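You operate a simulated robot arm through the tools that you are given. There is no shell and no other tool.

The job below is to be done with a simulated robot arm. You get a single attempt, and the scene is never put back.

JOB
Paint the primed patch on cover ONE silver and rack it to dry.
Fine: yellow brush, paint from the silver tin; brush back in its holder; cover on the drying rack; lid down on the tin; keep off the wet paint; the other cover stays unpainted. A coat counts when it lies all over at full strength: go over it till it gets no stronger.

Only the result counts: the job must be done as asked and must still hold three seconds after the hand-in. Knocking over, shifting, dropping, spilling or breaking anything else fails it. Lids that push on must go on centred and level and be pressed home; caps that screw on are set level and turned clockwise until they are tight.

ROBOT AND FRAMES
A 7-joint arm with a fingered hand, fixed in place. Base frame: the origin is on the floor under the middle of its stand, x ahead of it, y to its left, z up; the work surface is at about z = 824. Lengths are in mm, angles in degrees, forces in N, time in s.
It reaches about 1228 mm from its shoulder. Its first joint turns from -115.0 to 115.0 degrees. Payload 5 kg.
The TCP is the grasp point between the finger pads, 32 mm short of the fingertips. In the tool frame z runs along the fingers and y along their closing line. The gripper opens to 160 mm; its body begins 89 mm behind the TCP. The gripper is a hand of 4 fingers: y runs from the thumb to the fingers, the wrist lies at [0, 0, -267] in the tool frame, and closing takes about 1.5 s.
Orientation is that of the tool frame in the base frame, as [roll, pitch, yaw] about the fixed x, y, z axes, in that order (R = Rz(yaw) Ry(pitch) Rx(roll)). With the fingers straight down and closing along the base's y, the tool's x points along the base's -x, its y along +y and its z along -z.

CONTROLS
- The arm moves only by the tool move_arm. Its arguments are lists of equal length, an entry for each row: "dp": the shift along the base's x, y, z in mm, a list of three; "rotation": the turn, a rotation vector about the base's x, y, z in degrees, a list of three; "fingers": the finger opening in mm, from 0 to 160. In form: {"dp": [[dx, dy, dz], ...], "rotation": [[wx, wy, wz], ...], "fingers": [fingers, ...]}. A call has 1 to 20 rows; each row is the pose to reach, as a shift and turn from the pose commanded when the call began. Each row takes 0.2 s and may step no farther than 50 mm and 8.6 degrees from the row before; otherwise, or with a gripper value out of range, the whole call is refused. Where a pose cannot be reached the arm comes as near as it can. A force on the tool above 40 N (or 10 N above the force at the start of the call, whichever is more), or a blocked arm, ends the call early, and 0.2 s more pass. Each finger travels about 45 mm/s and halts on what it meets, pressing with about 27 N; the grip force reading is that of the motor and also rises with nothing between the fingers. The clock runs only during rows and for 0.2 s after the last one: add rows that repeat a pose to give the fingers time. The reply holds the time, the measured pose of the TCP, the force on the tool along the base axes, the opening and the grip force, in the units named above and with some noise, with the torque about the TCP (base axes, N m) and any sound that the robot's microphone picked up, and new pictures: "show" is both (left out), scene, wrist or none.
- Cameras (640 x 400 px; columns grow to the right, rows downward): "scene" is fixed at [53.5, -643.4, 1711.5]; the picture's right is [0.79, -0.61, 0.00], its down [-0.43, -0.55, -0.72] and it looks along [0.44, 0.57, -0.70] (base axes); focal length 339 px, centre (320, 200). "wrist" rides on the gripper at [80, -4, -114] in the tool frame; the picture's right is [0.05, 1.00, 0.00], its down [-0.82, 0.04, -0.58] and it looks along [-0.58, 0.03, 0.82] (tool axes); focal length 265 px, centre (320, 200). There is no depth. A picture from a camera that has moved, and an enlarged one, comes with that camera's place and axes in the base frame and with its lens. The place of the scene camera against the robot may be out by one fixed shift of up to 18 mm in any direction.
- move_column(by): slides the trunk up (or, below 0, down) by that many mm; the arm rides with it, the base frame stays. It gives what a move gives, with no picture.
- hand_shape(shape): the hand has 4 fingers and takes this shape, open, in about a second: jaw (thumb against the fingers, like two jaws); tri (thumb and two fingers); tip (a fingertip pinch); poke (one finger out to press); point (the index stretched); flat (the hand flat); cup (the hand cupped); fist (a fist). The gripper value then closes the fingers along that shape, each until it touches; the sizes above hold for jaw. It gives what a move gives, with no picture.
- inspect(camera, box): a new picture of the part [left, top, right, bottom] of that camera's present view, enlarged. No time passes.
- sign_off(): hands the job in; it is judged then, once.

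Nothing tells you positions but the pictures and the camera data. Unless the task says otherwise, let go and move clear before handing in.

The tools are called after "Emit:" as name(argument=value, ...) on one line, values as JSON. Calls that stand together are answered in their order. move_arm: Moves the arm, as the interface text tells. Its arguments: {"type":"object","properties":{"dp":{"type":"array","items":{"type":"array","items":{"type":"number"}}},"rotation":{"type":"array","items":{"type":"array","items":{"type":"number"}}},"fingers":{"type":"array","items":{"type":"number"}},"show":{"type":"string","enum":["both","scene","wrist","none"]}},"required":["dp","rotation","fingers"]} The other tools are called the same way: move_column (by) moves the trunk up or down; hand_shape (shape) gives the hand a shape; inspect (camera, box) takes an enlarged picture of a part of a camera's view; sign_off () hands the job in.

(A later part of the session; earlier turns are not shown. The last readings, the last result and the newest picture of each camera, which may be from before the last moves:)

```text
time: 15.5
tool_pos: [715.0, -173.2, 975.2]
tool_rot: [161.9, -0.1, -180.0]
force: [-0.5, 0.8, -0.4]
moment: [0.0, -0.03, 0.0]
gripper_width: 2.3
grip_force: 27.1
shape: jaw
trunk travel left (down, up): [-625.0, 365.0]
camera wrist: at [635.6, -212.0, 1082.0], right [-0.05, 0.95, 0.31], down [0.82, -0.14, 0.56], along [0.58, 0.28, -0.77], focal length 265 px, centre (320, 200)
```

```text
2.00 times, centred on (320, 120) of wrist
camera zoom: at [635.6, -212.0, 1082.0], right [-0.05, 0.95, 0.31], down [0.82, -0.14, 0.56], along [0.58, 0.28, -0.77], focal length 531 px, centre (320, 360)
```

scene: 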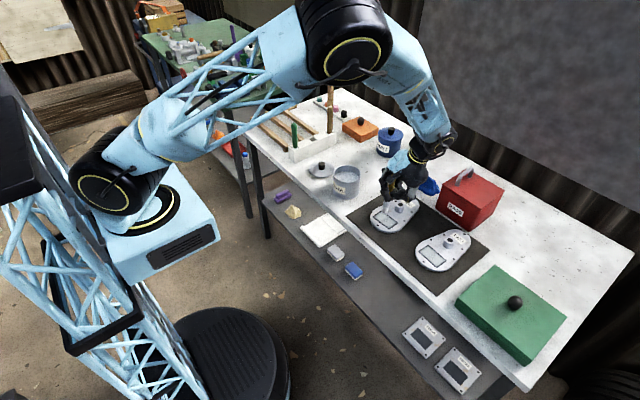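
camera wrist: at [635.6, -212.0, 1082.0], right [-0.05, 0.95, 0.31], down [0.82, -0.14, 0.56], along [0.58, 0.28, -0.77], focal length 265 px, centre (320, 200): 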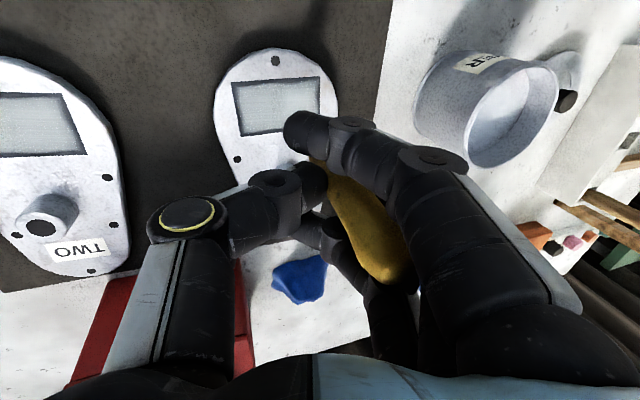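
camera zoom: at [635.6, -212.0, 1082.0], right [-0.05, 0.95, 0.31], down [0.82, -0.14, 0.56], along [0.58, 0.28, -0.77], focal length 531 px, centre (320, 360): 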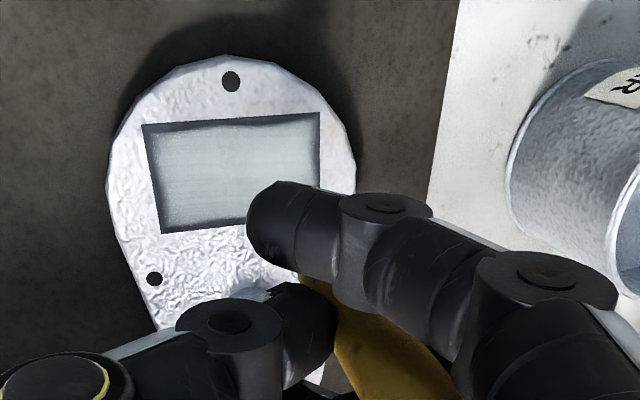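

The tip hovers over the patch at about (704, -160). I'll lower in small steps and watch the force for contact.

Emit:
move_arm(dp=[[0, 0, -8], [0, 0, -15], [0, 0, -18]], rotation=[[0, 0, 0], [0, 0, 0], [0, 0, 0]], fingers=[0, 0, 0], show="none")

Emit:
inspect(camera="scene", box=[360, 170, 440, 240])

```text
time: 16.3
tool_pos: [715.0, -172.6, 957.9]
tool_rot: [161.9, 0.0, 179.9]
force: [0.4, 0.2, -0.5]
moment: [-0.03, -0.04, 0.02]
gripper_width: 2.6
grip_force: 27.3
shape: jaw
trunk travel left (down, up): [-625.0, 365.0]
```

```text
5.71 times, centred on (400, 205) of scene
camera zoom: at [53.5, -643.4, 1711.5], right [0.79, -0.61, 0.0], down [-0.43, -0.55, -0.72], along [0.44, 0.57, -0.7], focal length 1936 px, centre (-137, 171)
```

zoom: 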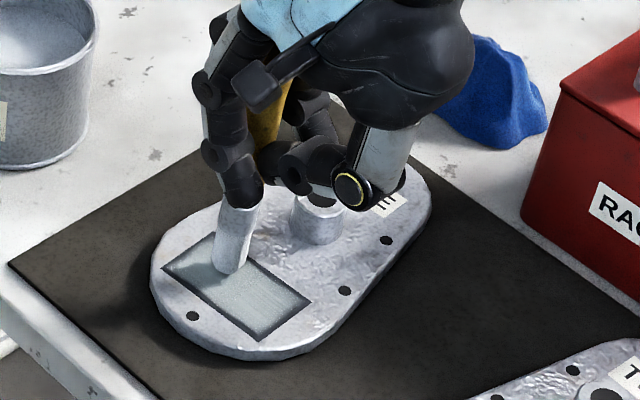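

Emit:
move_arm(dp=[[0, 0, -2], [0, 0, -4]], rotation=[[0, 0, 0], [0, 0, 0]], fingers=[0, 0], show="none")

Emit:
inspect(camera="scene", box=[360, 170, 440, 240])

```text
time: 16.9
tool_pos: [714.5, -175.2, 955.0]
tool_rot: [162.0, -0.1, -180.0]
force: [-0.2, 0.0, -0.6]
moment: [-0.02, -0.02, 0.03]
gripper_width: 2.7
grip_force: 27.2
shape: jaw
trunk travel left (down, up): [-625.0, 365.0]
```

```text
5.71 times, centred on (400, 205) of scene
camera zoom: at [53.5, -643.4, 1711.5], right [0.79, -0.61, 0.0], down [-0.43, -0.55, -0.72], along [0.44, 0.57, -0.7], focal length 1936 px, centre (-137, 171)
```

zoom: 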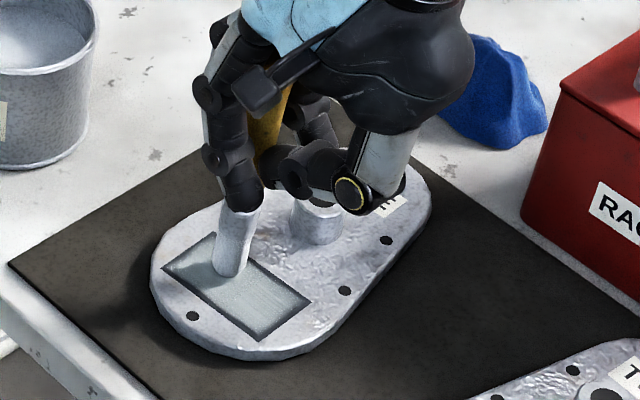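

Emit:
move_arm(dp=[[0, 0, -1.5], [0, 0, -3]], rotation=[[0, 0, 0], [0, 0, 0]], fingers=[0, 0], show="none")

Emit:
inspect(camera="scene", box=[360, 170, 440, 240])

```text
time: 17.5
tool_pos: [713.8, -174.4, 951.8]
tool_rot: [161.9, 0.1, -180.0]
force: [-0.2, -0.3, 10.8]
moment: [0.21, 0.0, -0.02]
gripper_width: 2.5
grip_force: 27.1
shape: jaw
trunk travel left (down, up): [-625.0, 365.0]
```

```text
5.71 times, centred on (400, 205) of scene
camera zoom: at [53.5, -643.4, 1711.5], right [0.79, -0.61, 0.0], down [-0.43, -0.55, -0.72], along [0.44, 0.57, -0.7], focal length 1936 px, centre (-137, 171)
```

zoom: 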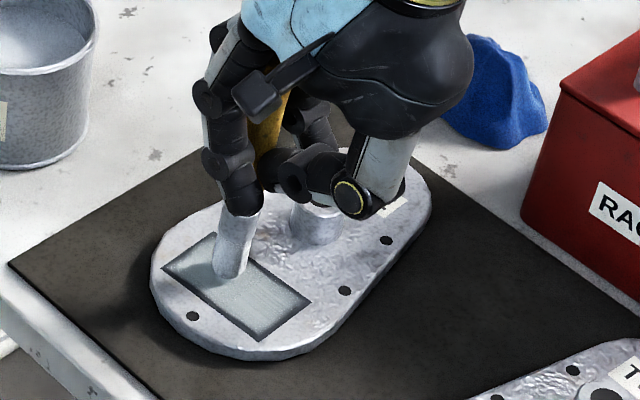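

Contact at about 11 N. I'll make a first stroke along the patch and look at how the paint lands.

Emit:
move_arm(dp=[[0, -8, 0.5], [0, -16, 0.5], [0, -24, 0.5], [0, -32, 0.5], [0, -24, 0.5], [0, -16, 0.5], [0, -8, 0.5], [0, 0, 0.5], [0, 0, 12]], rotation=[[0, 0, 0], [0, 0, 0], [0, 0, 0], [0, 0, 0], [0, 0, 0], [0, 0, 0], [0, 0, 0], [0, 0, 0], [0, 0, 0]], fingers=[0, 0, 0, 0, 0, 0, 0, 0, 0], show="none")

Emit:
inspect(camera="scene", box=[360, 170, 440, 240])

Emit:
inspect(camera="wrist", box=[200, 20, 440, 220])

```text
time: 19.5
tool_pos: [713.8, -174.8, 964.3]
tool_rot: [161.9, -0.1, -180.0]
force: [-0.8, 0.5, -0.7]
moment: [-0.02, -0.01, 0.0]
gripper_width: 2.3
grip_force: 26.5
shape: jaw
trunk travel left (down, up): [-625.0, 365.0]
```

```text
5.71 times, centred on (400, 205) of scene
camera zoom: at [53.5, -643.4, 1711.5], right [0.79, -0.61, 0.0], down [-0.43, -0.55, -0.72], along [0.44, 0.57, -0.7], focal length 1936 px, centre (-137, 171)
```

zoom: 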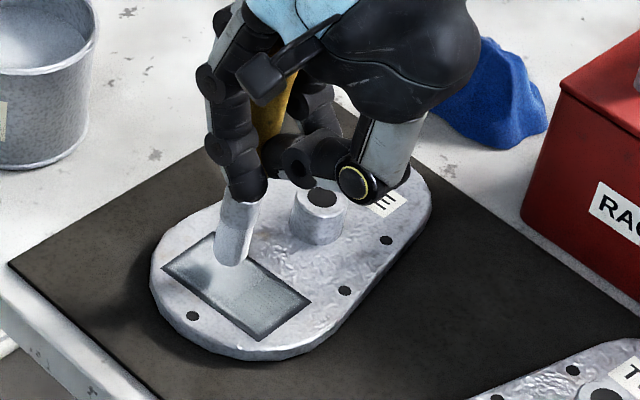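

```text
2.00 times, centred on (320, 120) of wrist
camera zoom: at [634.4, -214.6, 1070.5], right [-0.05, 0.95, 0.31], down [0.82, -0.14, 0.56], along [0.58, 0.28, -0.77], focal length 531 px, centre (320, 360)
```

zoom: 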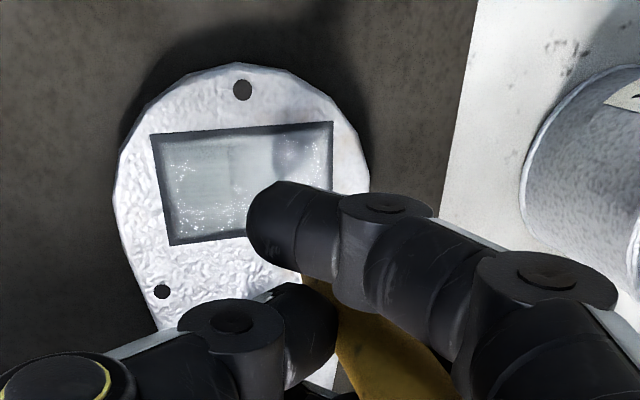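

Some silver sparkle is showing in the patch, but a finger blocks the view. I'll shift aside to see the coverage properly.

Emit:
move_arm(dp=[[0, 25, 20], [0, 60, 40], [0, 90, 40]], rotation=[[0, 0, 0], [0, 0, 0], [0, 0, 0]], fingers=[0, 0, 0], show="wrist")

Emit:
inspect(camera="wrist", box=[130, 40, 270, 140])

Emit:
inspect(camera="scene", box=[360, 180, 440, 240])

```text
time: 20.3
tool_pos: [715.3, -85.0, 1003.4]
tool_rot: [161.9, -0.1, 179.9]
force: [0.8, -0.9, -1.2]
moment: [-0.04, 0.02, 0.04]
gripper_width: 2.7
grip_force: 27.3
shape: jaw
trunk travel left (down, up): [-625.0, 365.0]
camera wrist: at [635.3, -124.3, 1109.6], right [-0.05, 0.95, 0.31], down [0.82, -0.14, 0.56], along [0.58, 0.28, -0.77], focal length 265 px, centre (320, 200)
```

wrist: 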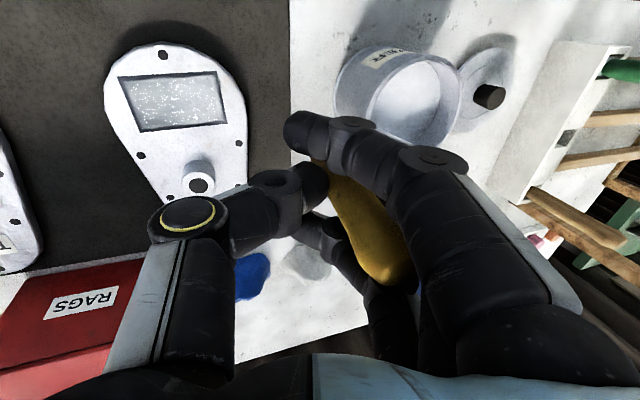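

```text
4.00 times, centred on (200, 90) of wrist
camera zoom: at [635.3, -124.3, 1109.6], right [-0.05, 0.95, 0.31], down [0.82, -0.14, 0.56], along [0.58, 0.28, -0.77], focal length 1062 px, centre (800, 640)
```

zoom: 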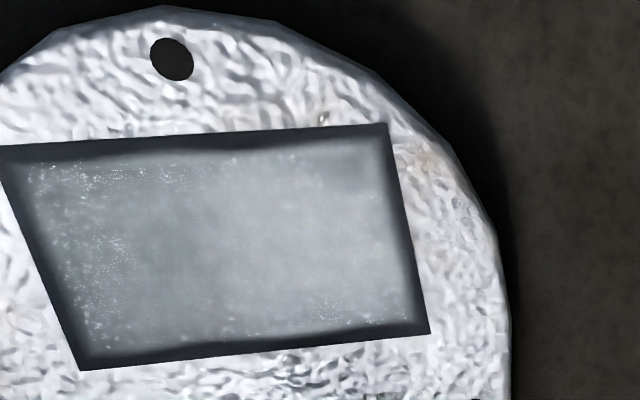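

```text
6.67 times, centred on (400, 210) of scene
camera zoom: at [53.5, -643.4, 1711.5], right [0.79, -0.61, 0.0], down [-0.43, -0.55, -0.72], along [0.44, 0.57, -0.7], focal length 2259 px, centre (-213, 133)
```

zoom: 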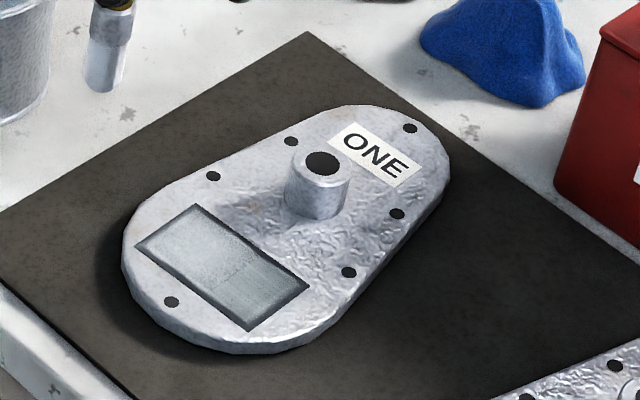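

The silver on grey primer is subtle. I'll compare it with cover TWO's unpainted patch and look again at higher zoom.

Emit:
inspect(camera="scene", box=[360, 185, 480, 275])

Emit:
inspect(camera="scene", box=[370, 205, 410, 235])

Emit:
inspect(camera="wrist", box=[90, 30, 250, 210])

```text
4.44 times, centred on (420, 230) of scene
camera zoom: at [53.5, -643.4, 1711.5], right [0.79, -0.61, 0.0], down [-0.43, -0.55, -0.72], along [0.44, 0.57, -0.7], focal length 1506 px, centre (-124, 67)
```

zoom: 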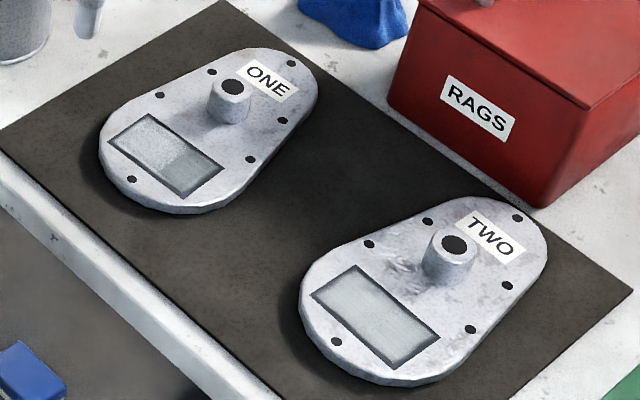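

```text
13.33 times, centred on (390, 220) of scene
camera zoom: at [53.5, -643.4, 1711.5], right [0.79, -0.61, 0.0], down [-0.43, -0.55, -0.72], along [0.44, 0.57, -0.7], focal length 4518 px, centre (-613, -67)
```

zoom: 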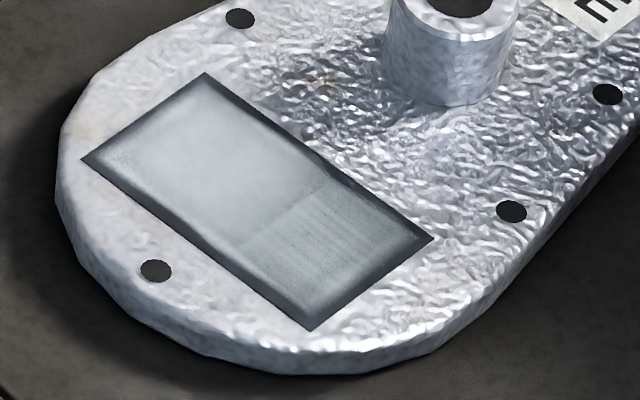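

```text
2.22 times, centred on (170, 120) of wrist
camera zoom: at [635.3, -124.3, 1109.6], right [-0.05, 0.95, 0.31], down [0.82, -0.14, 0.56], along [0.58, 0.28, -0.77], focal length 590 px, centre (653, 378)
```

zoom: 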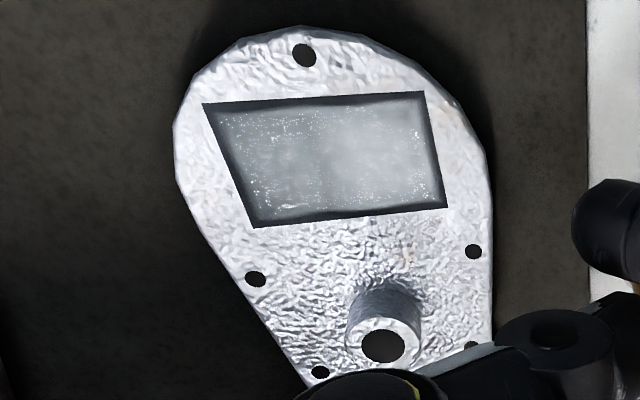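

The +y part of the patch looks coated and smooth, while the -y end still shows bare primer. I'll now go over the whole patch with overlapping strokes.

Emit:
move_arm(dp=[[-8, -40, -20], [-16, -68, -45], [-16, -70, -51.5], [-16, -80, -51.5], [-16, -90, -51.5], [-16, -100, -51.5], [-16, -110, -51.5], [-16, -120, -51.5], [-12, -124, -51.5], [-6, -124, -51.5], [-6, -112, -51.5], [-6, -100, -51.5], [-6, -88, -51.5], [-6, -76, -51.5], [-6, -68, -51.5]], rotation=[[0, 0, 0], [0, 0, 0], [0, 0, 0], [0, 0, 0], [0, 0, 0], [0, 0, 0], [0, 0, 0], [0, 0, 0], [0, 0, 0], [0, 0, 0], [0, 0, 0], [0, 0, 0], [0, 0, 0], [0, 0, 0], [0, 0, 0]], fingers=[0, 0, 0, 0, 0, 0, 0, 0, 0, 0, 0, 0, 0, 0, 0], show="none")

Emit:
inspect(camera="scene", box=[360, 180, 440, 240])

```text
time: 23.5
tool_pos: [707.6, -152.3, 952.0]
tool_rot: [161.9, -0.1, 180.0]
force: [0.7, -1.1, 2.6]
moment: [-0.06, -0.01, 0.01]
gripper_width: 2.8
grip_force: 27.2
shape: jaw
trunk travel left (down, up): [-625.0, 365.0]
```

```text
6.67 times, centred on (400, 210) of scene
camera zoom: at [53.5, -643.4, 1711.5], right [0.79, -0.61, 0.0], down [-0.43, -0.55, -0.72], along [0.44, 0.57, -0.7], focal length 2259 px, centre (-213, 133)
```

zoom: 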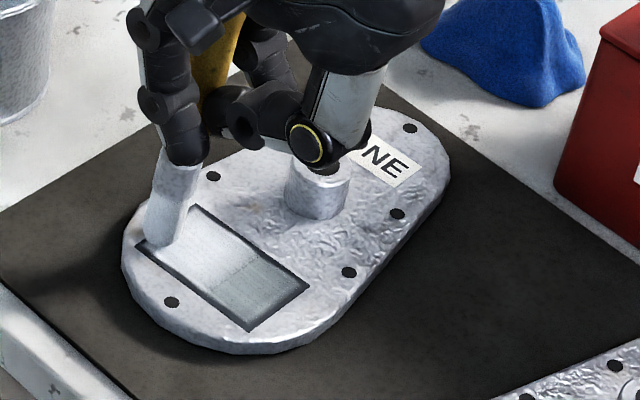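

The boundary at y ≈ -172 hasn't moved, so the tip may be lifting off toward the -y side. I'll go to that side and check the contact force there.

Emit:
move_arm(dp=[[3, -12, 0], [6, -24, 0], [6, -36, 0], [6, -48, 0], [6, -48, 0]], rotation=[[0, 0, 0], [0, 0, 0], [0, 0, 0], [0, 0, 0], [0, 0, 0]], fingers=[0, 0, 0, 0, 0], show="none")

Emit:
inspect(camera="scene", box=[360, 180, 440, 240])

```text
time: 24.7
tool_pos: [712.3, -202.4, 953.1]
tool_rot: [161.9, -0.2, -180.0]
force: [-0.1, 0.9, 1.1]
moment: [0.14, 0.06, 0.02]
gripper_width: 2.1
grip_force: 26.9
shape: jaw
trunk travel left (down, up): [-625.0, 365.0]
```

```text
6.67 times, centred on (400, 210) of scene
camera zoom: at [53.5, -643.4, 1711.5], right [0.79, -0.61, 0.0], down [-0.43, -0.55, -0.72], along [0.44, 0.57, -0.7], focal length 2259 px, centre (-213, 133)
```

zoom: 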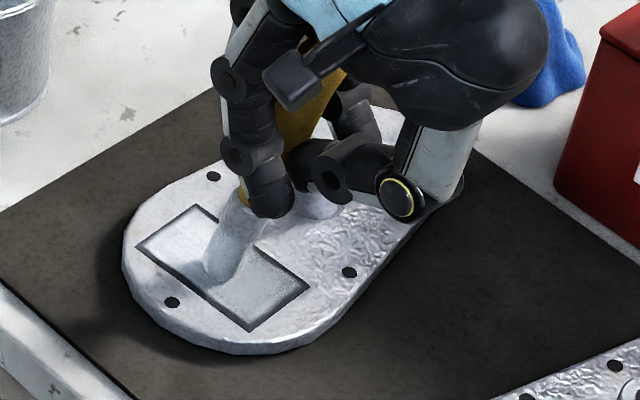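

The tip is trailing behind the hand (tip at y ≈ -172 with the TCP at -202). I'll carry the stroke further to -y so the trailing tip reaches the far edge, pressing slightly more.

Emit:
move_arm(dp=[[0, -8, -1], [0, -16, -1.5], [0, -24, -2], [0, -24, -2]], rotation=[[0, 0, 0], [0, 0, 0], [0, 0, 0], [0, 0, 0]], fingers=[0, 0, 0, 0], show="none")

Emit:
inspect(camera="scene", box=[360, 180, 440, 240])

Emit:
inspect(camera="wrist", box=[200, 20, 440, 300])

```text
time: 25.7
tool_pos: [713.2, -224.3, 950.6]
tool_rot: [161.9, -0.1, -179.9]
force: [-0.3, 0.7, 6.6]
moment: [0.41, 0.01, -0.01]
gripper_width: 1.8
grip_force: 26.4
shape: jaw
trunk travel left (down, up): [-625.0, 365.0]
```

```text
6.67 times, centred on (400, 210) of scene
camera zoom: at [53.5, -643.4, 1711.5], right [0.79, -0.61, 0.0], down [-0.43, -0.55, -0.72], along [0.44, 0.57, -0.7], focal length 2259 px, centre (-213, 133)
```

zoom: 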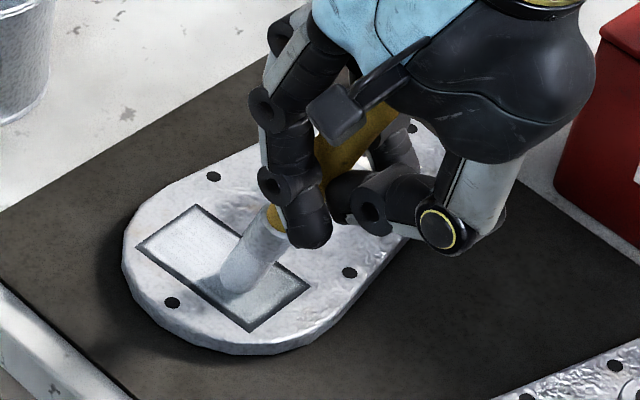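

```text
1.43 times, centred on (320, 160) of wrist
camera zoom: at [634.0, -264.0, 1057.7], right [-0.05, 0.95, 0.31], down [0.82, -0.14, 0.56], along [0.58, 0.28, -0.77], focal length 379 px, centre (320, 257)
```

zoom: 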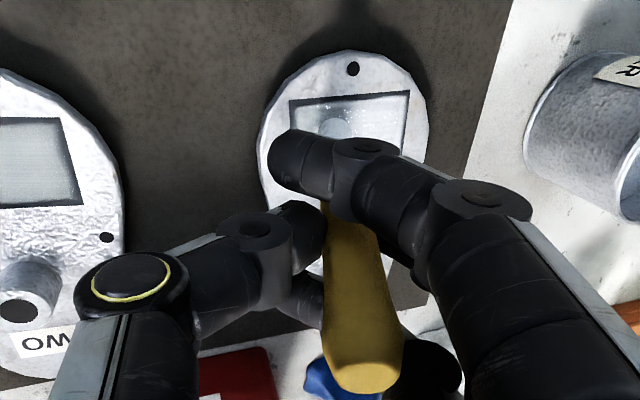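

When dragged toward -y the brush pivots in the grip, but toward +y it holds firm against its stop. I'll lift here and see how the brush settles.

Emit:
move_arm(dp=[[0, 0, 10], [0, 0, 20], [0, 0, 20]], rotation=[[0, 0, 0], [0, 0, 0], [0, 0, 0]], fingers=[0, 0, 0], show="none")

Emit:
inspect(camera="scene", box=[360, 180, 440, 240])

Emit:
inspect(camera="wrist", box=[200, 20, 440, 300])

```text
time: 26.5
tool_pos: [713.3, -225.8, 971.3]
tool_rot: [161.9, -0.2, -180.0]
force: [-0.5, 0.1, -0.1]
moment: [-0.01, 0.02, 0.02]
gripper_width: 2.4
grip_force: 26.6
shape: jaw
trunk travel left (down, up): [-625.0, 365.0]
```

```text
6.67 times, centred on (400, 210) of scene
camera zoom: at [53.5, -643.4, 1711.5], right [0.79, -0.61, 0.0], down [-0.43, -0.55, -0.72], along [0.44, 0.57, -0.7], focal length 2259 px, centre (-213, 133)
```

zoom: 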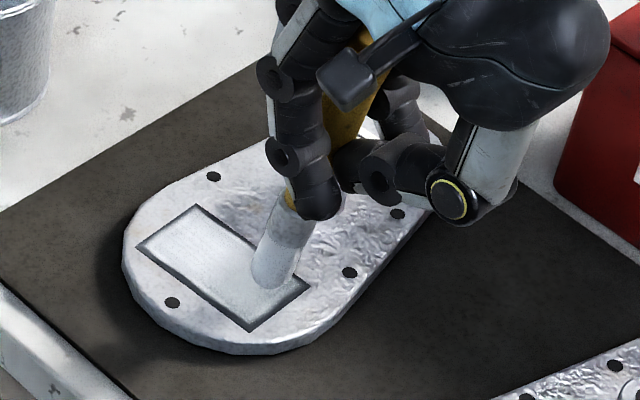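

```text
1.43 times, centred on (320, 160) of wrist
camera zoom: at [633.9, -265.1, 1077.7], right [-0.05, 0.95, 0.31], down [0.82, -0.14, 0.56], along [0.58, 0.28, -0.77], focal length 379 px, centre (320, 257)
```

zoom: 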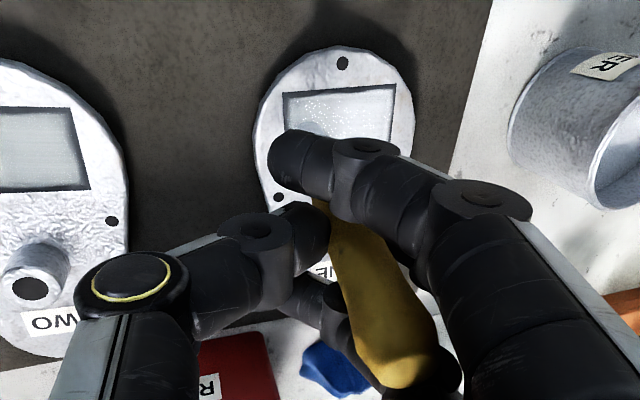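

The brush sprang back, so the grip is elastic rather than slipping, which is fine. I'll move clear toward the tin and check coverage.

Emit:
move_arm(dp=[[0, 30, 15], [0, 75, 35], [0, 120, 45], [0, 160, 50], [0, 160, 50]], rotation=[[0, 0, 0], [0, 0, 0], [0, 0, 0], [0, 0, 0], [0, 0, 0]], fingers=[0, 0, 0, 0, 0], show="both")

Emit:
inspect(camera="scene", box=[370, 205, 410, 235])

Emit:
inspect(camera="wrist", box=[90, 30, 250, 210])

Emit:
inspect(camera="scene", box=[360, 185, 480, 275])

```text
time: 27.7
tool_pos: [715.0, -68.4, 1021.6]
tool_rot: [162.0, -0.2, 179.9]
force: [-0.5, -0.2, -0.2]
moment: [0.03, -0.02, -0.01]
gripper_width: 2.1
grip_force: 26.6
shape: jaw
trunk travel left (down, up): [-625.0, 365.0]
camera wrist: at [636.0, -106.9, 1128.1], right [-0.05, 0.95, 0.31], down [0.82, -0.14, 0.56], along [0.58, 0.28, -0.77], focal length 265 px, centre (320, 200)
```

scene: 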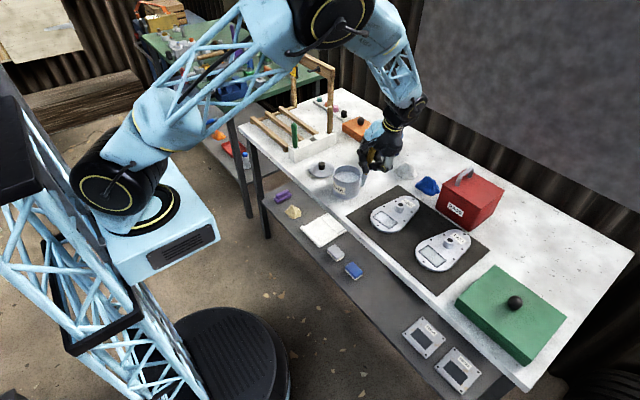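
wrist: 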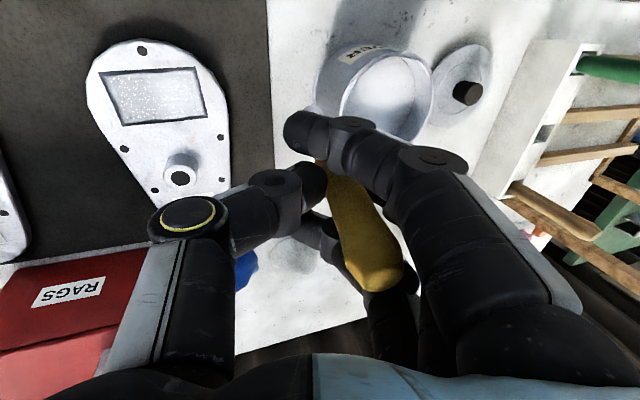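

```text
13.33 times, centred on (390, 220) of scene
camera zoom: at [53.5, -643.4, 1711.5], right [0.79, -0.61, 0.0], down [-0.43, -0.55, -0.72], along [0.44, 0.57, -0.7], focal length 4518 px, centre (-613, -67)
```

zoom: 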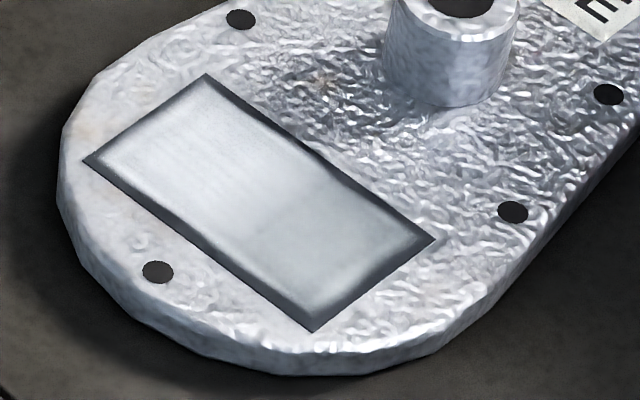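

```text
2.22 times, centred on (170, 120) of wrist
camera zoom: at [636.0, -106.9, 1128.1], right [-0.05, 0.95, 0.31], down [0.82, -0.14, 0.56], along [0.58, 0.28, -0.77], focal length 590 px, centre (653, 378)
```

zoom: 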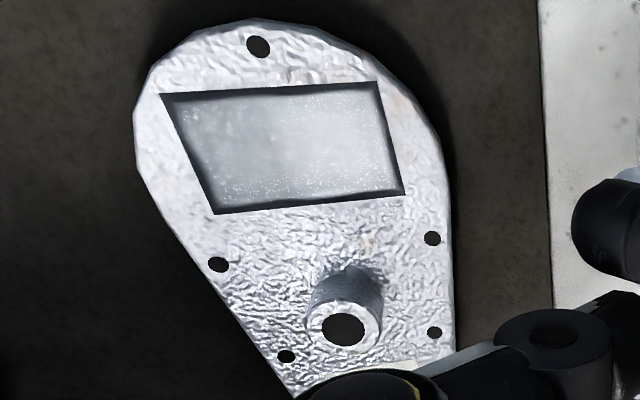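

```text
4.44 times, centred on (420, 230) of scene
camera zoom: at [53.5, -643.4, 1711.5], right [0.79, -0.61, 0.0], down [-0.43, -0.55, -0.72], along [0.44, 0.57, -0.7], focal length 1506 px, centre (-124, 67)
```

zoom: 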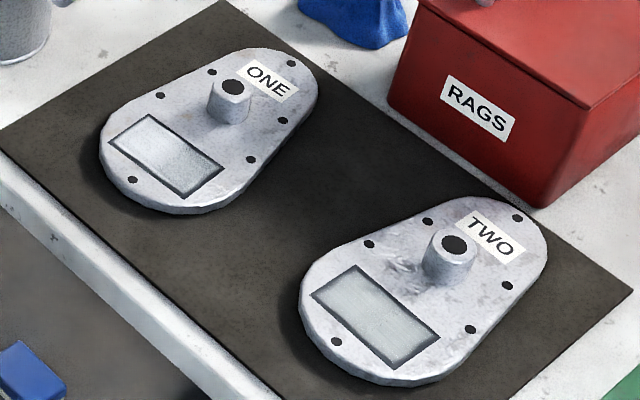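

The whole patch now has some coat, stronger at the +y end than the -y end. I'll load the brush again and give it more passes.

Emit:
move_arm(dp=[[0, 0, 32], [-1, 40, 34], [-2, 75, 34], [-2, 97, 34], [-2, 97, 20], [-2, 97, -10], [-2, 97, -25], [-2, 97, -30]], rotation=[[0, 0, 0], [0, 0, 0], [0, 0, 0], [0, 0, 0], [0, 0, 0], [0, 0, 0], [0, 0, 0], [0, 0, 0]], fingers=[0, 0, 0, 0, 0, 0, 0, 0], show="none")

Emit:
inspect(camera="scene", box=[320, 120, 400, 210])

```text
time: 29.5
tool_pos: [712.7, 29.9, 989.5]
tool_rot: [161.8, -0.1, 179.9]
force: [-1.1, -0.7, 15.6]
moment: [0.3, 0.12, 0.09]
gripper_width: 2.8
grip_force: 27.1
shape: jaw
trunk travel left (down, up): [-625.0, 365.0]
```

```text
4.44 times, centred on (360, 165) of scene
camera zoom: at [53.5, -643.4, 1711.5], right [0.79, -0.61, 0.0], down [-0.43, -0.55, -0.72], along [0.44, 0.57, -0.7], focal length 1506 px, centre (142, 356)
```

zoom: 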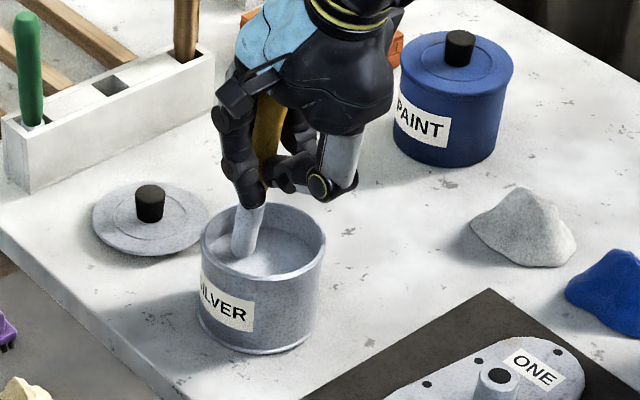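

The brush is loaded, with paint at about z = 874 taking the contact. I'll pause over the tin, then make a +y stroke along the near edge of the patch.

Emit:
move_arm(dp=[[0, 0, 20], [0, 0, 50], [0, 0, 50], [0, 0, 50], [-3, -48, 50], [-6, -96, 50], [-9, -144, 45], [-12, -188, 28], [-14, -230, 5], [-14, -243, -34], [-14, -243, -39], [-14, -233, -39], [-14, -223, -39], [-14, -213, -39], [-14, -203, -39], [-14, -193, -39], [-14, -183, -39], [-14, -179, -39]], rotation=[[0, 0, 0], [0, 0, 0], [0, 0, 0], [0, 0, 0], [0, 0, 0], [0, 0, 0], [0, 0, 0], [0, 0, 0], [0, 0, 0], [0, 0, 0], [0, 0, 0], [0, 0, 0], [0, 0, 0], [0, 0, 0], [0, 0, 0], [0, 0, 0], [0, 0, 0], [0, 0, 0]], fingers=[0, 0, 0, 0, 0, 0, 0, 0, 0, 0, 0, 0, 0, 0, 0, 0, 0, 0], show="none")

Emit:
inspect(camera="scene", box=[360, 180, 440, 240])

```text
time: 33.3
tool_pos: [696.2, -147.7, 951.1]
tool_rot: [161.9, -0.1, 179.9]
force: [-2.0, -1.2, -0.1]
moment: [0.06, 0.28, 0.17]
gripper_width: 1.3
grip_force: 27.2
shape: jaw
trunk travel left (down, up): [-625.0, 365.0]
```

```text
6.67 times, centred on (400, 210) of scene
camera zoom: at [53.5, -643.4, 1711.5], right [0.79, -0.61, 0.0], down [-0.43, -0.55, -0.72], along [0.44, 0.57, -0.7], focal length 2259 px, centre (-213, 133)
```

zoom: 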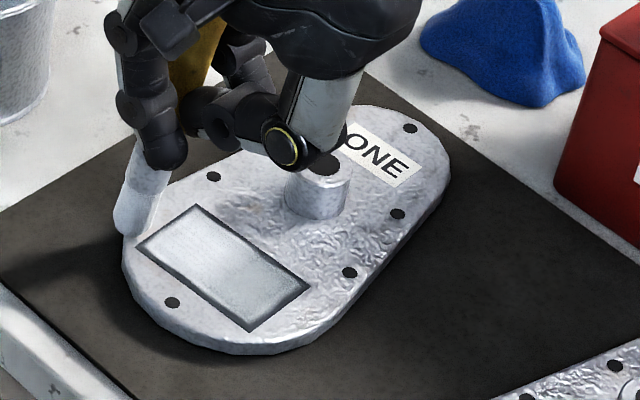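

The tip has run past the patch edge near the rim of the cover. I'll lift straight away and check.

Emit:
move_arm(dp=[[0, 0, 10], [0, 0, 30], [0, 0, 30]], rotation=[[0, 0, 0], [0, 0, 0], [0, 0, 0]], fingers=[0, 0, 0], show="wrist")

Emit:
inspect(camera="scene", box=[360, 180, 440, 240])

Emit:
inspect(camera="wrist", box=[160, 20, 320, 140])

```text
time: 34.1
tool_pos: [697.4, -148.6, 979.8]
tool_rot: [162.0, -0.1, 180.0]
force: [-2.0, -0.2, 0.7]
moment: [0.03, 0.25, 0.19]
gripper_width: 0.9
grip_force: 26.8
shape: jaw
trunk travel left (down, up): [-625.0, 365.0]
camera wrist: at [616.9, -187.6, 1086.9], right [-0.05, 0.95, 0.31], down [0.82, -0.14, 0.56], along [0.58, 0.28, -0.77], focal length 265 px, centre (320, 200)
```

wrist: 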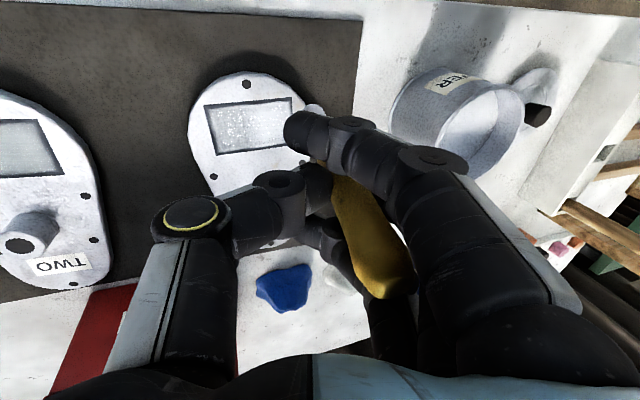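

```text
6.67 times, centred on (400, 210) of scene
camera zoom: at [53.5, -643.4, 1711.5], right [0.79, -0.61, 0.0], down [-0.43, -0.55, -0.72], along [0.44, 0.57, -0.7], focal length 2259 px, centre (-213, 133)
```

zoom: 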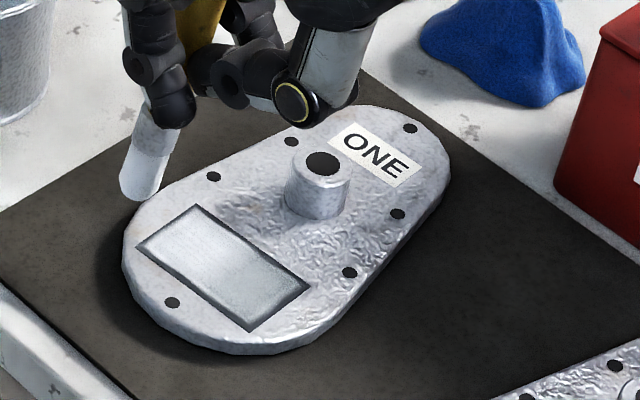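

```text
3.33 times, centred on (240, 80) of wrist
camera zoom: at [616.9, -187.6, 1086.9], right [-0.05, 0.95, 0.31], down [0.82, -0.14, 0.56], along [0.58, 0.28, -0.77], focal length 885 px, centre (587, 600)
```

zoom: 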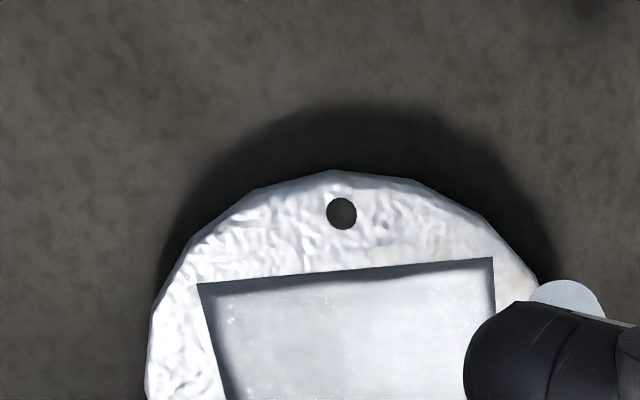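

A steady side force remains even in the air. I'll look at the whole arm to see whether something is touching.

Emit:
move_arm(dp=[[0, 0, 15], [0, 0, 30]], rotation=[[0, 0, 0], [0, 0, 0]], fingers=[0, 0], show="both")

Emit:
inspect(camera="scene", box=[330, 110, 450, 220])

Emit:
inspect(camera="wrist", box=[200, 80, 480, 320])

```text
time: 34.7
tool_pos: [697.3, -148.8, 1009.7]
tool_rot: [161.9, -0.1, 180.0]
force: [-2.1, 0.3, -0.5]
moment: [0.08, 0.28, 0.17]
gripper_width: 1.0
grip_force: 27.3
shape: jaw
trunk travel left (down, up): [-625.0, 365.0]
camera wrist: at [616.8, -187.0, 1117.2], right [-0.05, 0.95, 0.31], down [0.82, -0.14, 0.56], along [0.58, 0.28, -0.77], focal length 265 px, centre (320, 200)
```

scene: 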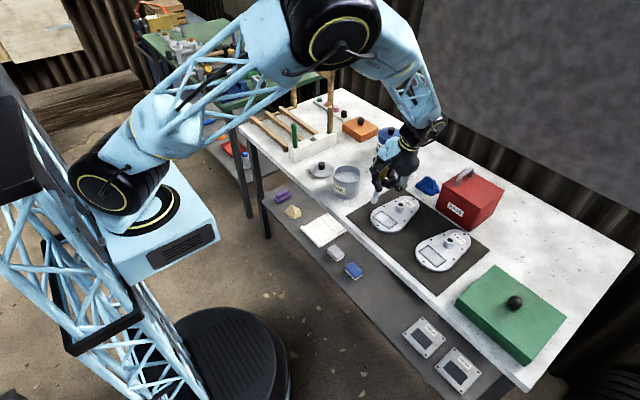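
wrist: 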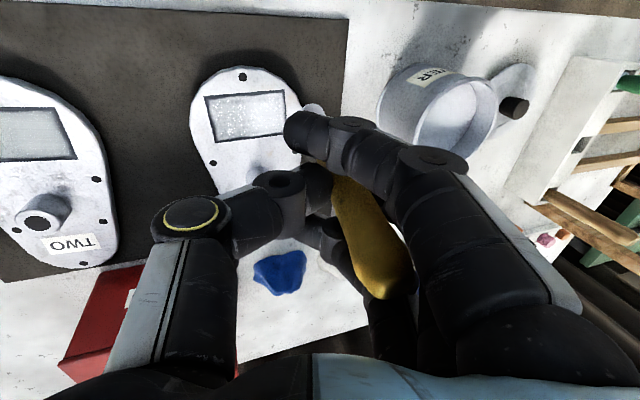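

```text
3.64 times, centred on (390, 165) of scene
camera zoom: at [53.5, -643.4, 1711.5], right [0.79, -0.61, 0.0], down [-0.43, -0.55, -0.72], along [0.44, 0.57, -0.7], focal length 1232 px, centre (66, 327)
```

zoom: 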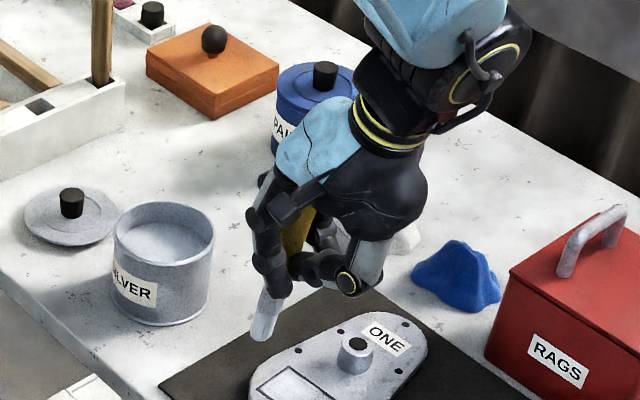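

```text
1.67 times, centred on (340, 200) of wrist
camera zoom: at [616.8, -187.0, 1117.2], right [-0.05, 0.95, 0.31], down [0.82, -0.14, 0.56], along [0.58, 0.28, -0.77], focal length 442 px, centre (287, 200)
```

zoom: 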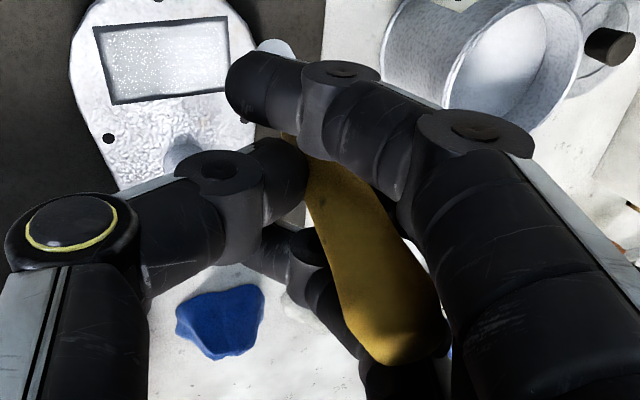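

The brush has pivoted a little, and its tip is now about (-5, +36, -128) from the TCP. I'll check the coat's present state before deciding how to continue.

Emit:
inspect(camera="scene", box=[370, 205, 410, 235])

Emit:
inspect(camera="scene", box=[415, 240, 455, 270])

Emit:
inspect(camera="wrist", box=[180, 60, 340, 180])

Emit:
inspect(camera="scene", box=[345, 150, 425, 215])

```text
13.33 times, centred on (390, 220) of scene
camera zoom: at [53.5, -643.4, 1711.5], right [0.79, -0.61, 0.0], down [-0.43, -0.55, -0.72], along [0.44, 0.57, -0.7], focal length 4518 px, centre (-613, -67)
```

zoom: 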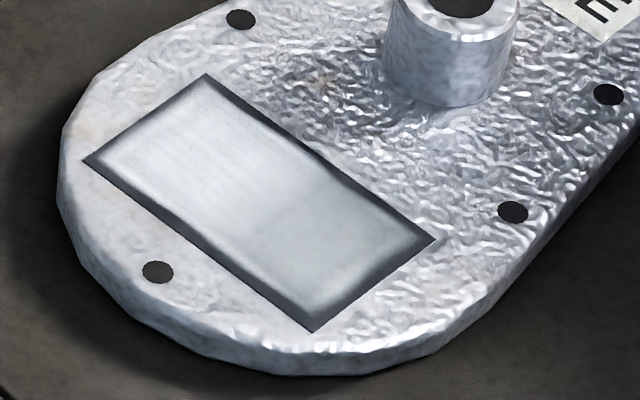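

```text
13.33 times, centred on (435, 255) of scene
camera zoom: at [53.5, -643.4, 1711.5], right [0.79, -0.61, 0.0], down [-0.43, -0.55, -0.72], along [0.44, 0.57, -0.7], focal length 4518 px, centre (-1213, -533)
```

zoom: 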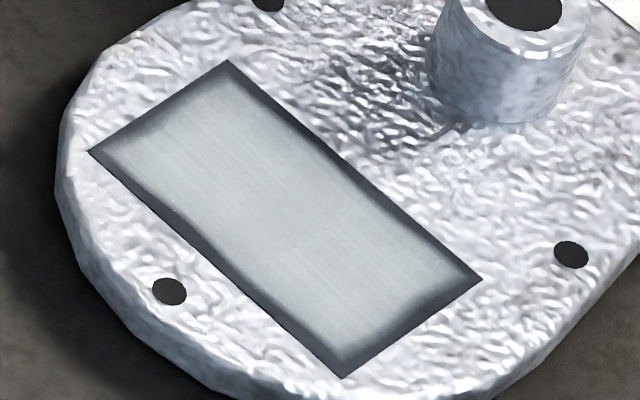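

```text
3.33 times, centred on (260, 120) of wrist
camera zoom: at [616.8, -187.0, 1117.2], right [-0.05, 0.95, 0.31], down [0.82, -0.14, 0.56], along [0.58, 0.28, -0.77], focal length 885 px, centre (520, 467)
```

zoom: 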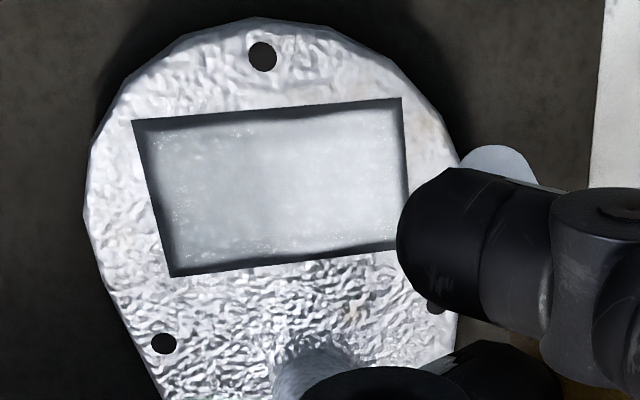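

```text
6.15 times, centred on (385, 182) of scene
camera zoom: at [53.5, -643.4, 1711.5], right [0.79, -0.61, 0.0], down [-0.43, -0.55, -0.72], along [0.44, 0.57, -0.7], focal length 2085 px, centre (-80, 308)
```

zoom: 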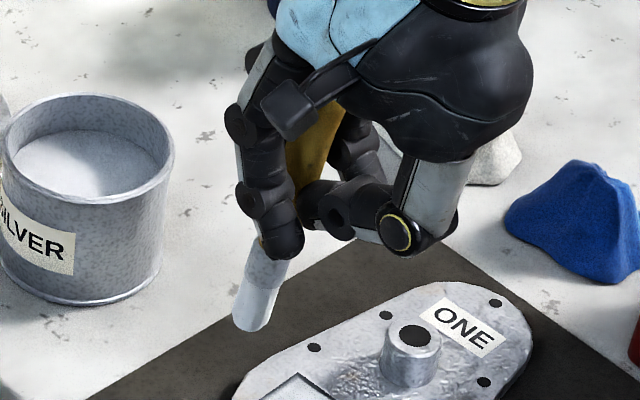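

The coat on ONE clearly differs from TWO's bare primer but is weaker at the -y end. I'll place the tip over that end, allowing for the new offset, and check before touching.

Emit:
move_arm(dp=[[4, -30, 0], [8, -60, -5], [13, -82, -15], [13, -82, -28]], rotation=[[0, 0, 0], [0, 0, 0], [0, 0, 0], [0, 0, 0]], fingers=[0, 0, 0, 0], show="none")

Emit:
inspect(camera="scene", box=[360, 175, 440, 240])

Emit:
inspect(camera="wrist", box=[200, 20, 440, 300])

```text
time: 35.7
tool_pos: [710.3, -227.3, 982.9]
tool_rot: [161.8, -0.1, -180.0]
force: [-1.5, -0.7, -1.0]
moment: [0.03, 0.28, 0.18]
gripper_width: 1.0
grip_force: 27.2
shape: jaw
trunk travel left (down, up): [-625.0, 365.0]
```

```text
6.15 times, centred on (400, 208) of scene
camera zoom: at [53.5, -643.4, 1711.5], right [0.79, -0.61, 0.0], down [-0.43, -0.55, -0.72], along [0.44, 0.57, -0.7], focal length 2085 px, centre (-172, 154)
```

zoom: 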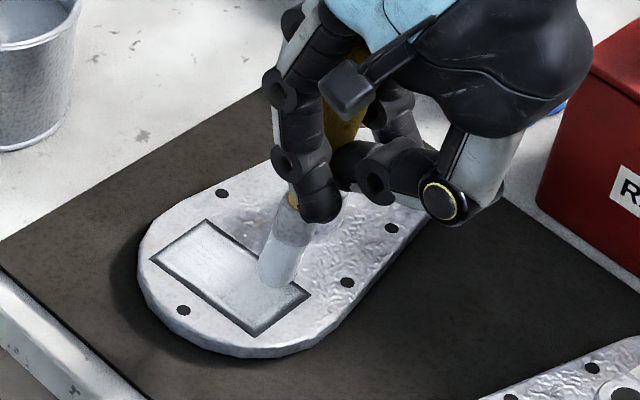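

```text
1.43 times, centred on (320, 160) of wrist
camera zoom: at [630.0, -267.2, 1089.9], right [-0.05, 0.95, 0.31], down [0.82, -0.14, 0.56], along [0.58, 0.28, -0.77], focal length 379 px, centre (320, 257)
```

zoom: 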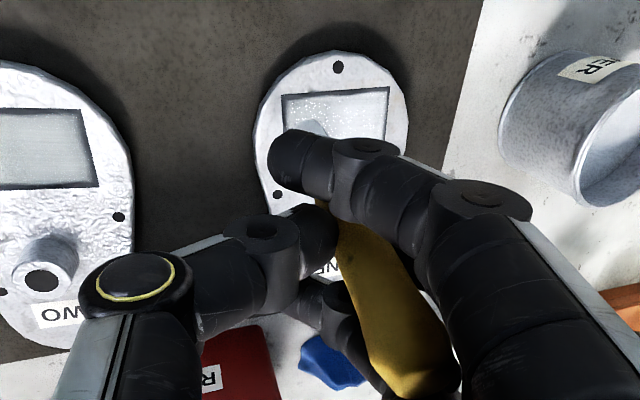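

Emit:
move_arm(dp=[[0, 0, -6], [0, 0, -12]], rotation=[[0, 0, 0], [0, 0, 0]], fingers=[0, 0], show="none")

Emit:
inspect(camera="scene", box=[360, 175, 440, 240])

```text
time: 36.3
tool_pos: [709.1, -229.0, 970.1]
tool_rot: [161.9, -0.1, -180.0]
force: [-1.7, 0.5, 0.5]
moment: [0.04, 0.28, 0.17]
gripper_width: 1.1
grip_force: 27.0
shape: jaw
trunk travel left (down, up): [-625.0, 365.0]
```

```text
6.15 times, centred on (400, 208) of scene
camera zoom: at [53.5, -643.4, 1711.5], right [0.79, -0.61, 0.0], down [-0.43, -0.55, -0.72], along [0.44, 0.57, -0.7], focal length 2085 px, centre (-172, 154)
```

zoom: 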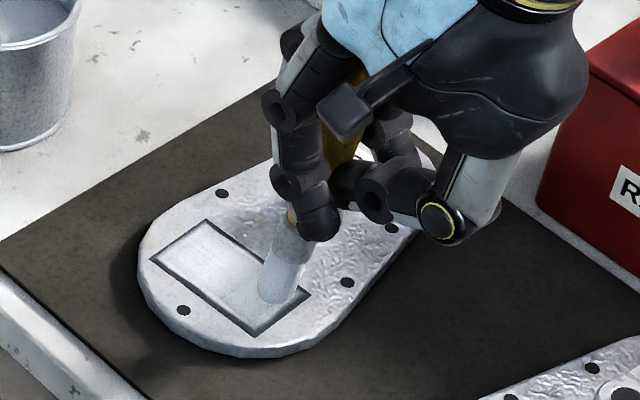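

Emit:
move_arm(dp=[[0, 0, -3], [0, 0, -6]], rotation=[[0, 0, 0], [0, 0, 0]], fingers=[0, 0], show="none")

Emit:
inspect(camera="scene", box=[360, 175, 440, 240])

```text
time: 36.9
tool_pos: [710.1, -230.2, 964.0]
tool_rot: [161.9, -0.1, -179.9]
force: [-1.5, -0.5, -0.3]
moment: [0.02, 0.29, 0.2]
gripper_width: 1.1
grip_force: 26.7
shape: jaw
trunk travel left (down, up): [-625.0, 365.0]
```

```text
6.15 times, centred on (400, 208) of scene
camera zoom: at [53.5, -643.4, 1711.5], right [0.79, -0.61, 0.0], down [-0.43, -0.55, -0.72], along [0.44, 0.57, -0.7], focal length 2085 px, centre (-172, 154)
```

zoom: 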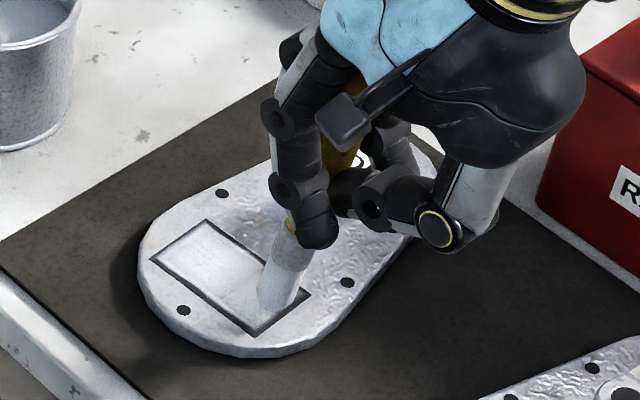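

Emit:
move_arm(dp=[[1, 2, -2], [2, 4, -4]], rotation=[[0, 0, 0], [0, 0, 0]], fingers=[0, 0], show="none")

Emit:
inspect(camera="scene", box=[360, 175, 440, 240])

```text
time: 37.5
tool_pos: [712.0, -225.4, 961.0]
tool_rot: [162.0, -0.1, 179.9]
force: [-2.4, -0.4, 0.3]
moment: [0.02, 0.26, 0.14]
gripper_width: 1.1
grip_force: 26.8
shape: jaw
trunk travel left (down, up): [-625.0, 365.0]
```

```text
6.15 times, centred on (400, 208) of scene
camera zoom: at [53.5, -643.4, 1711.5], right [0.79, -0.61, 0.0], down [-0.43, -0.55, -0.72], along [0.44, 0.57, -0.7], focal length 2085 px, centre (-172, 154)
```

zoom: 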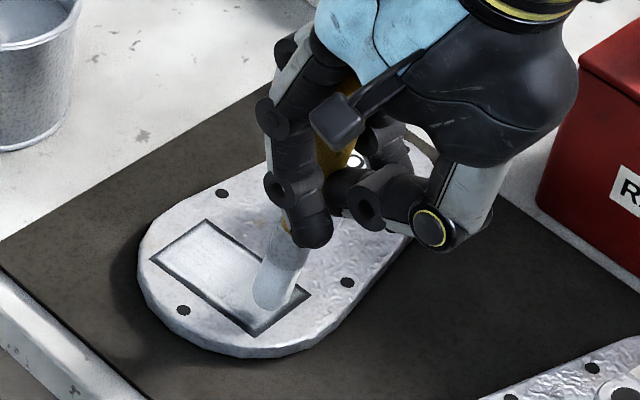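

Emit:
move_arm(dp=[[0, 1, -2], [0, 2, -4]], rotation=[[0, 0, 0], [0, 0, 0]], fingers=[0, 0], show="none")

Emit:
inspect(camera="scene", box=[360, 175, 440, 240])

```text
time: 38.1
tool_pos: [711.4, -223.2, 956.5]
tool_rot: [161.8, 0.0, -180.0]
force: [-2.2, 0.3, -0.3]
moment: [0.03, 0.27, 0.16]
gripper_width: 1.0
grip_force: 27.1
shape: jaw
trunk travel left (down, up): [-625.0, 365.0]
```

```text
6.15 times, centred on (400, 208) of scene
camera zoom: at [53.5, -643.4, 1711.5], right [0.79, -0.61, 0.0], down [-0.43, -0.55, -0.72], along [0.44, 0.57, -0.7], focal length 2085 px, centre (-172, 154)
```

zoom: 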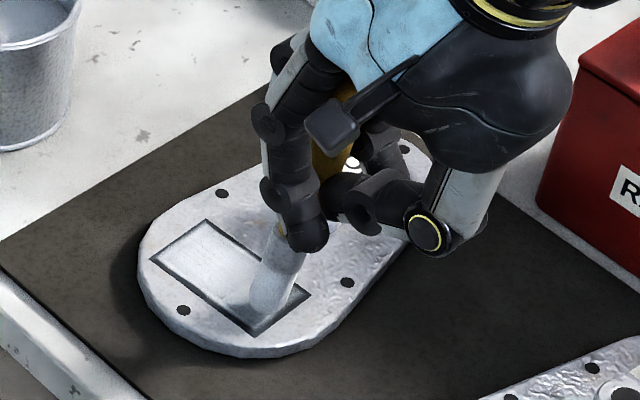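

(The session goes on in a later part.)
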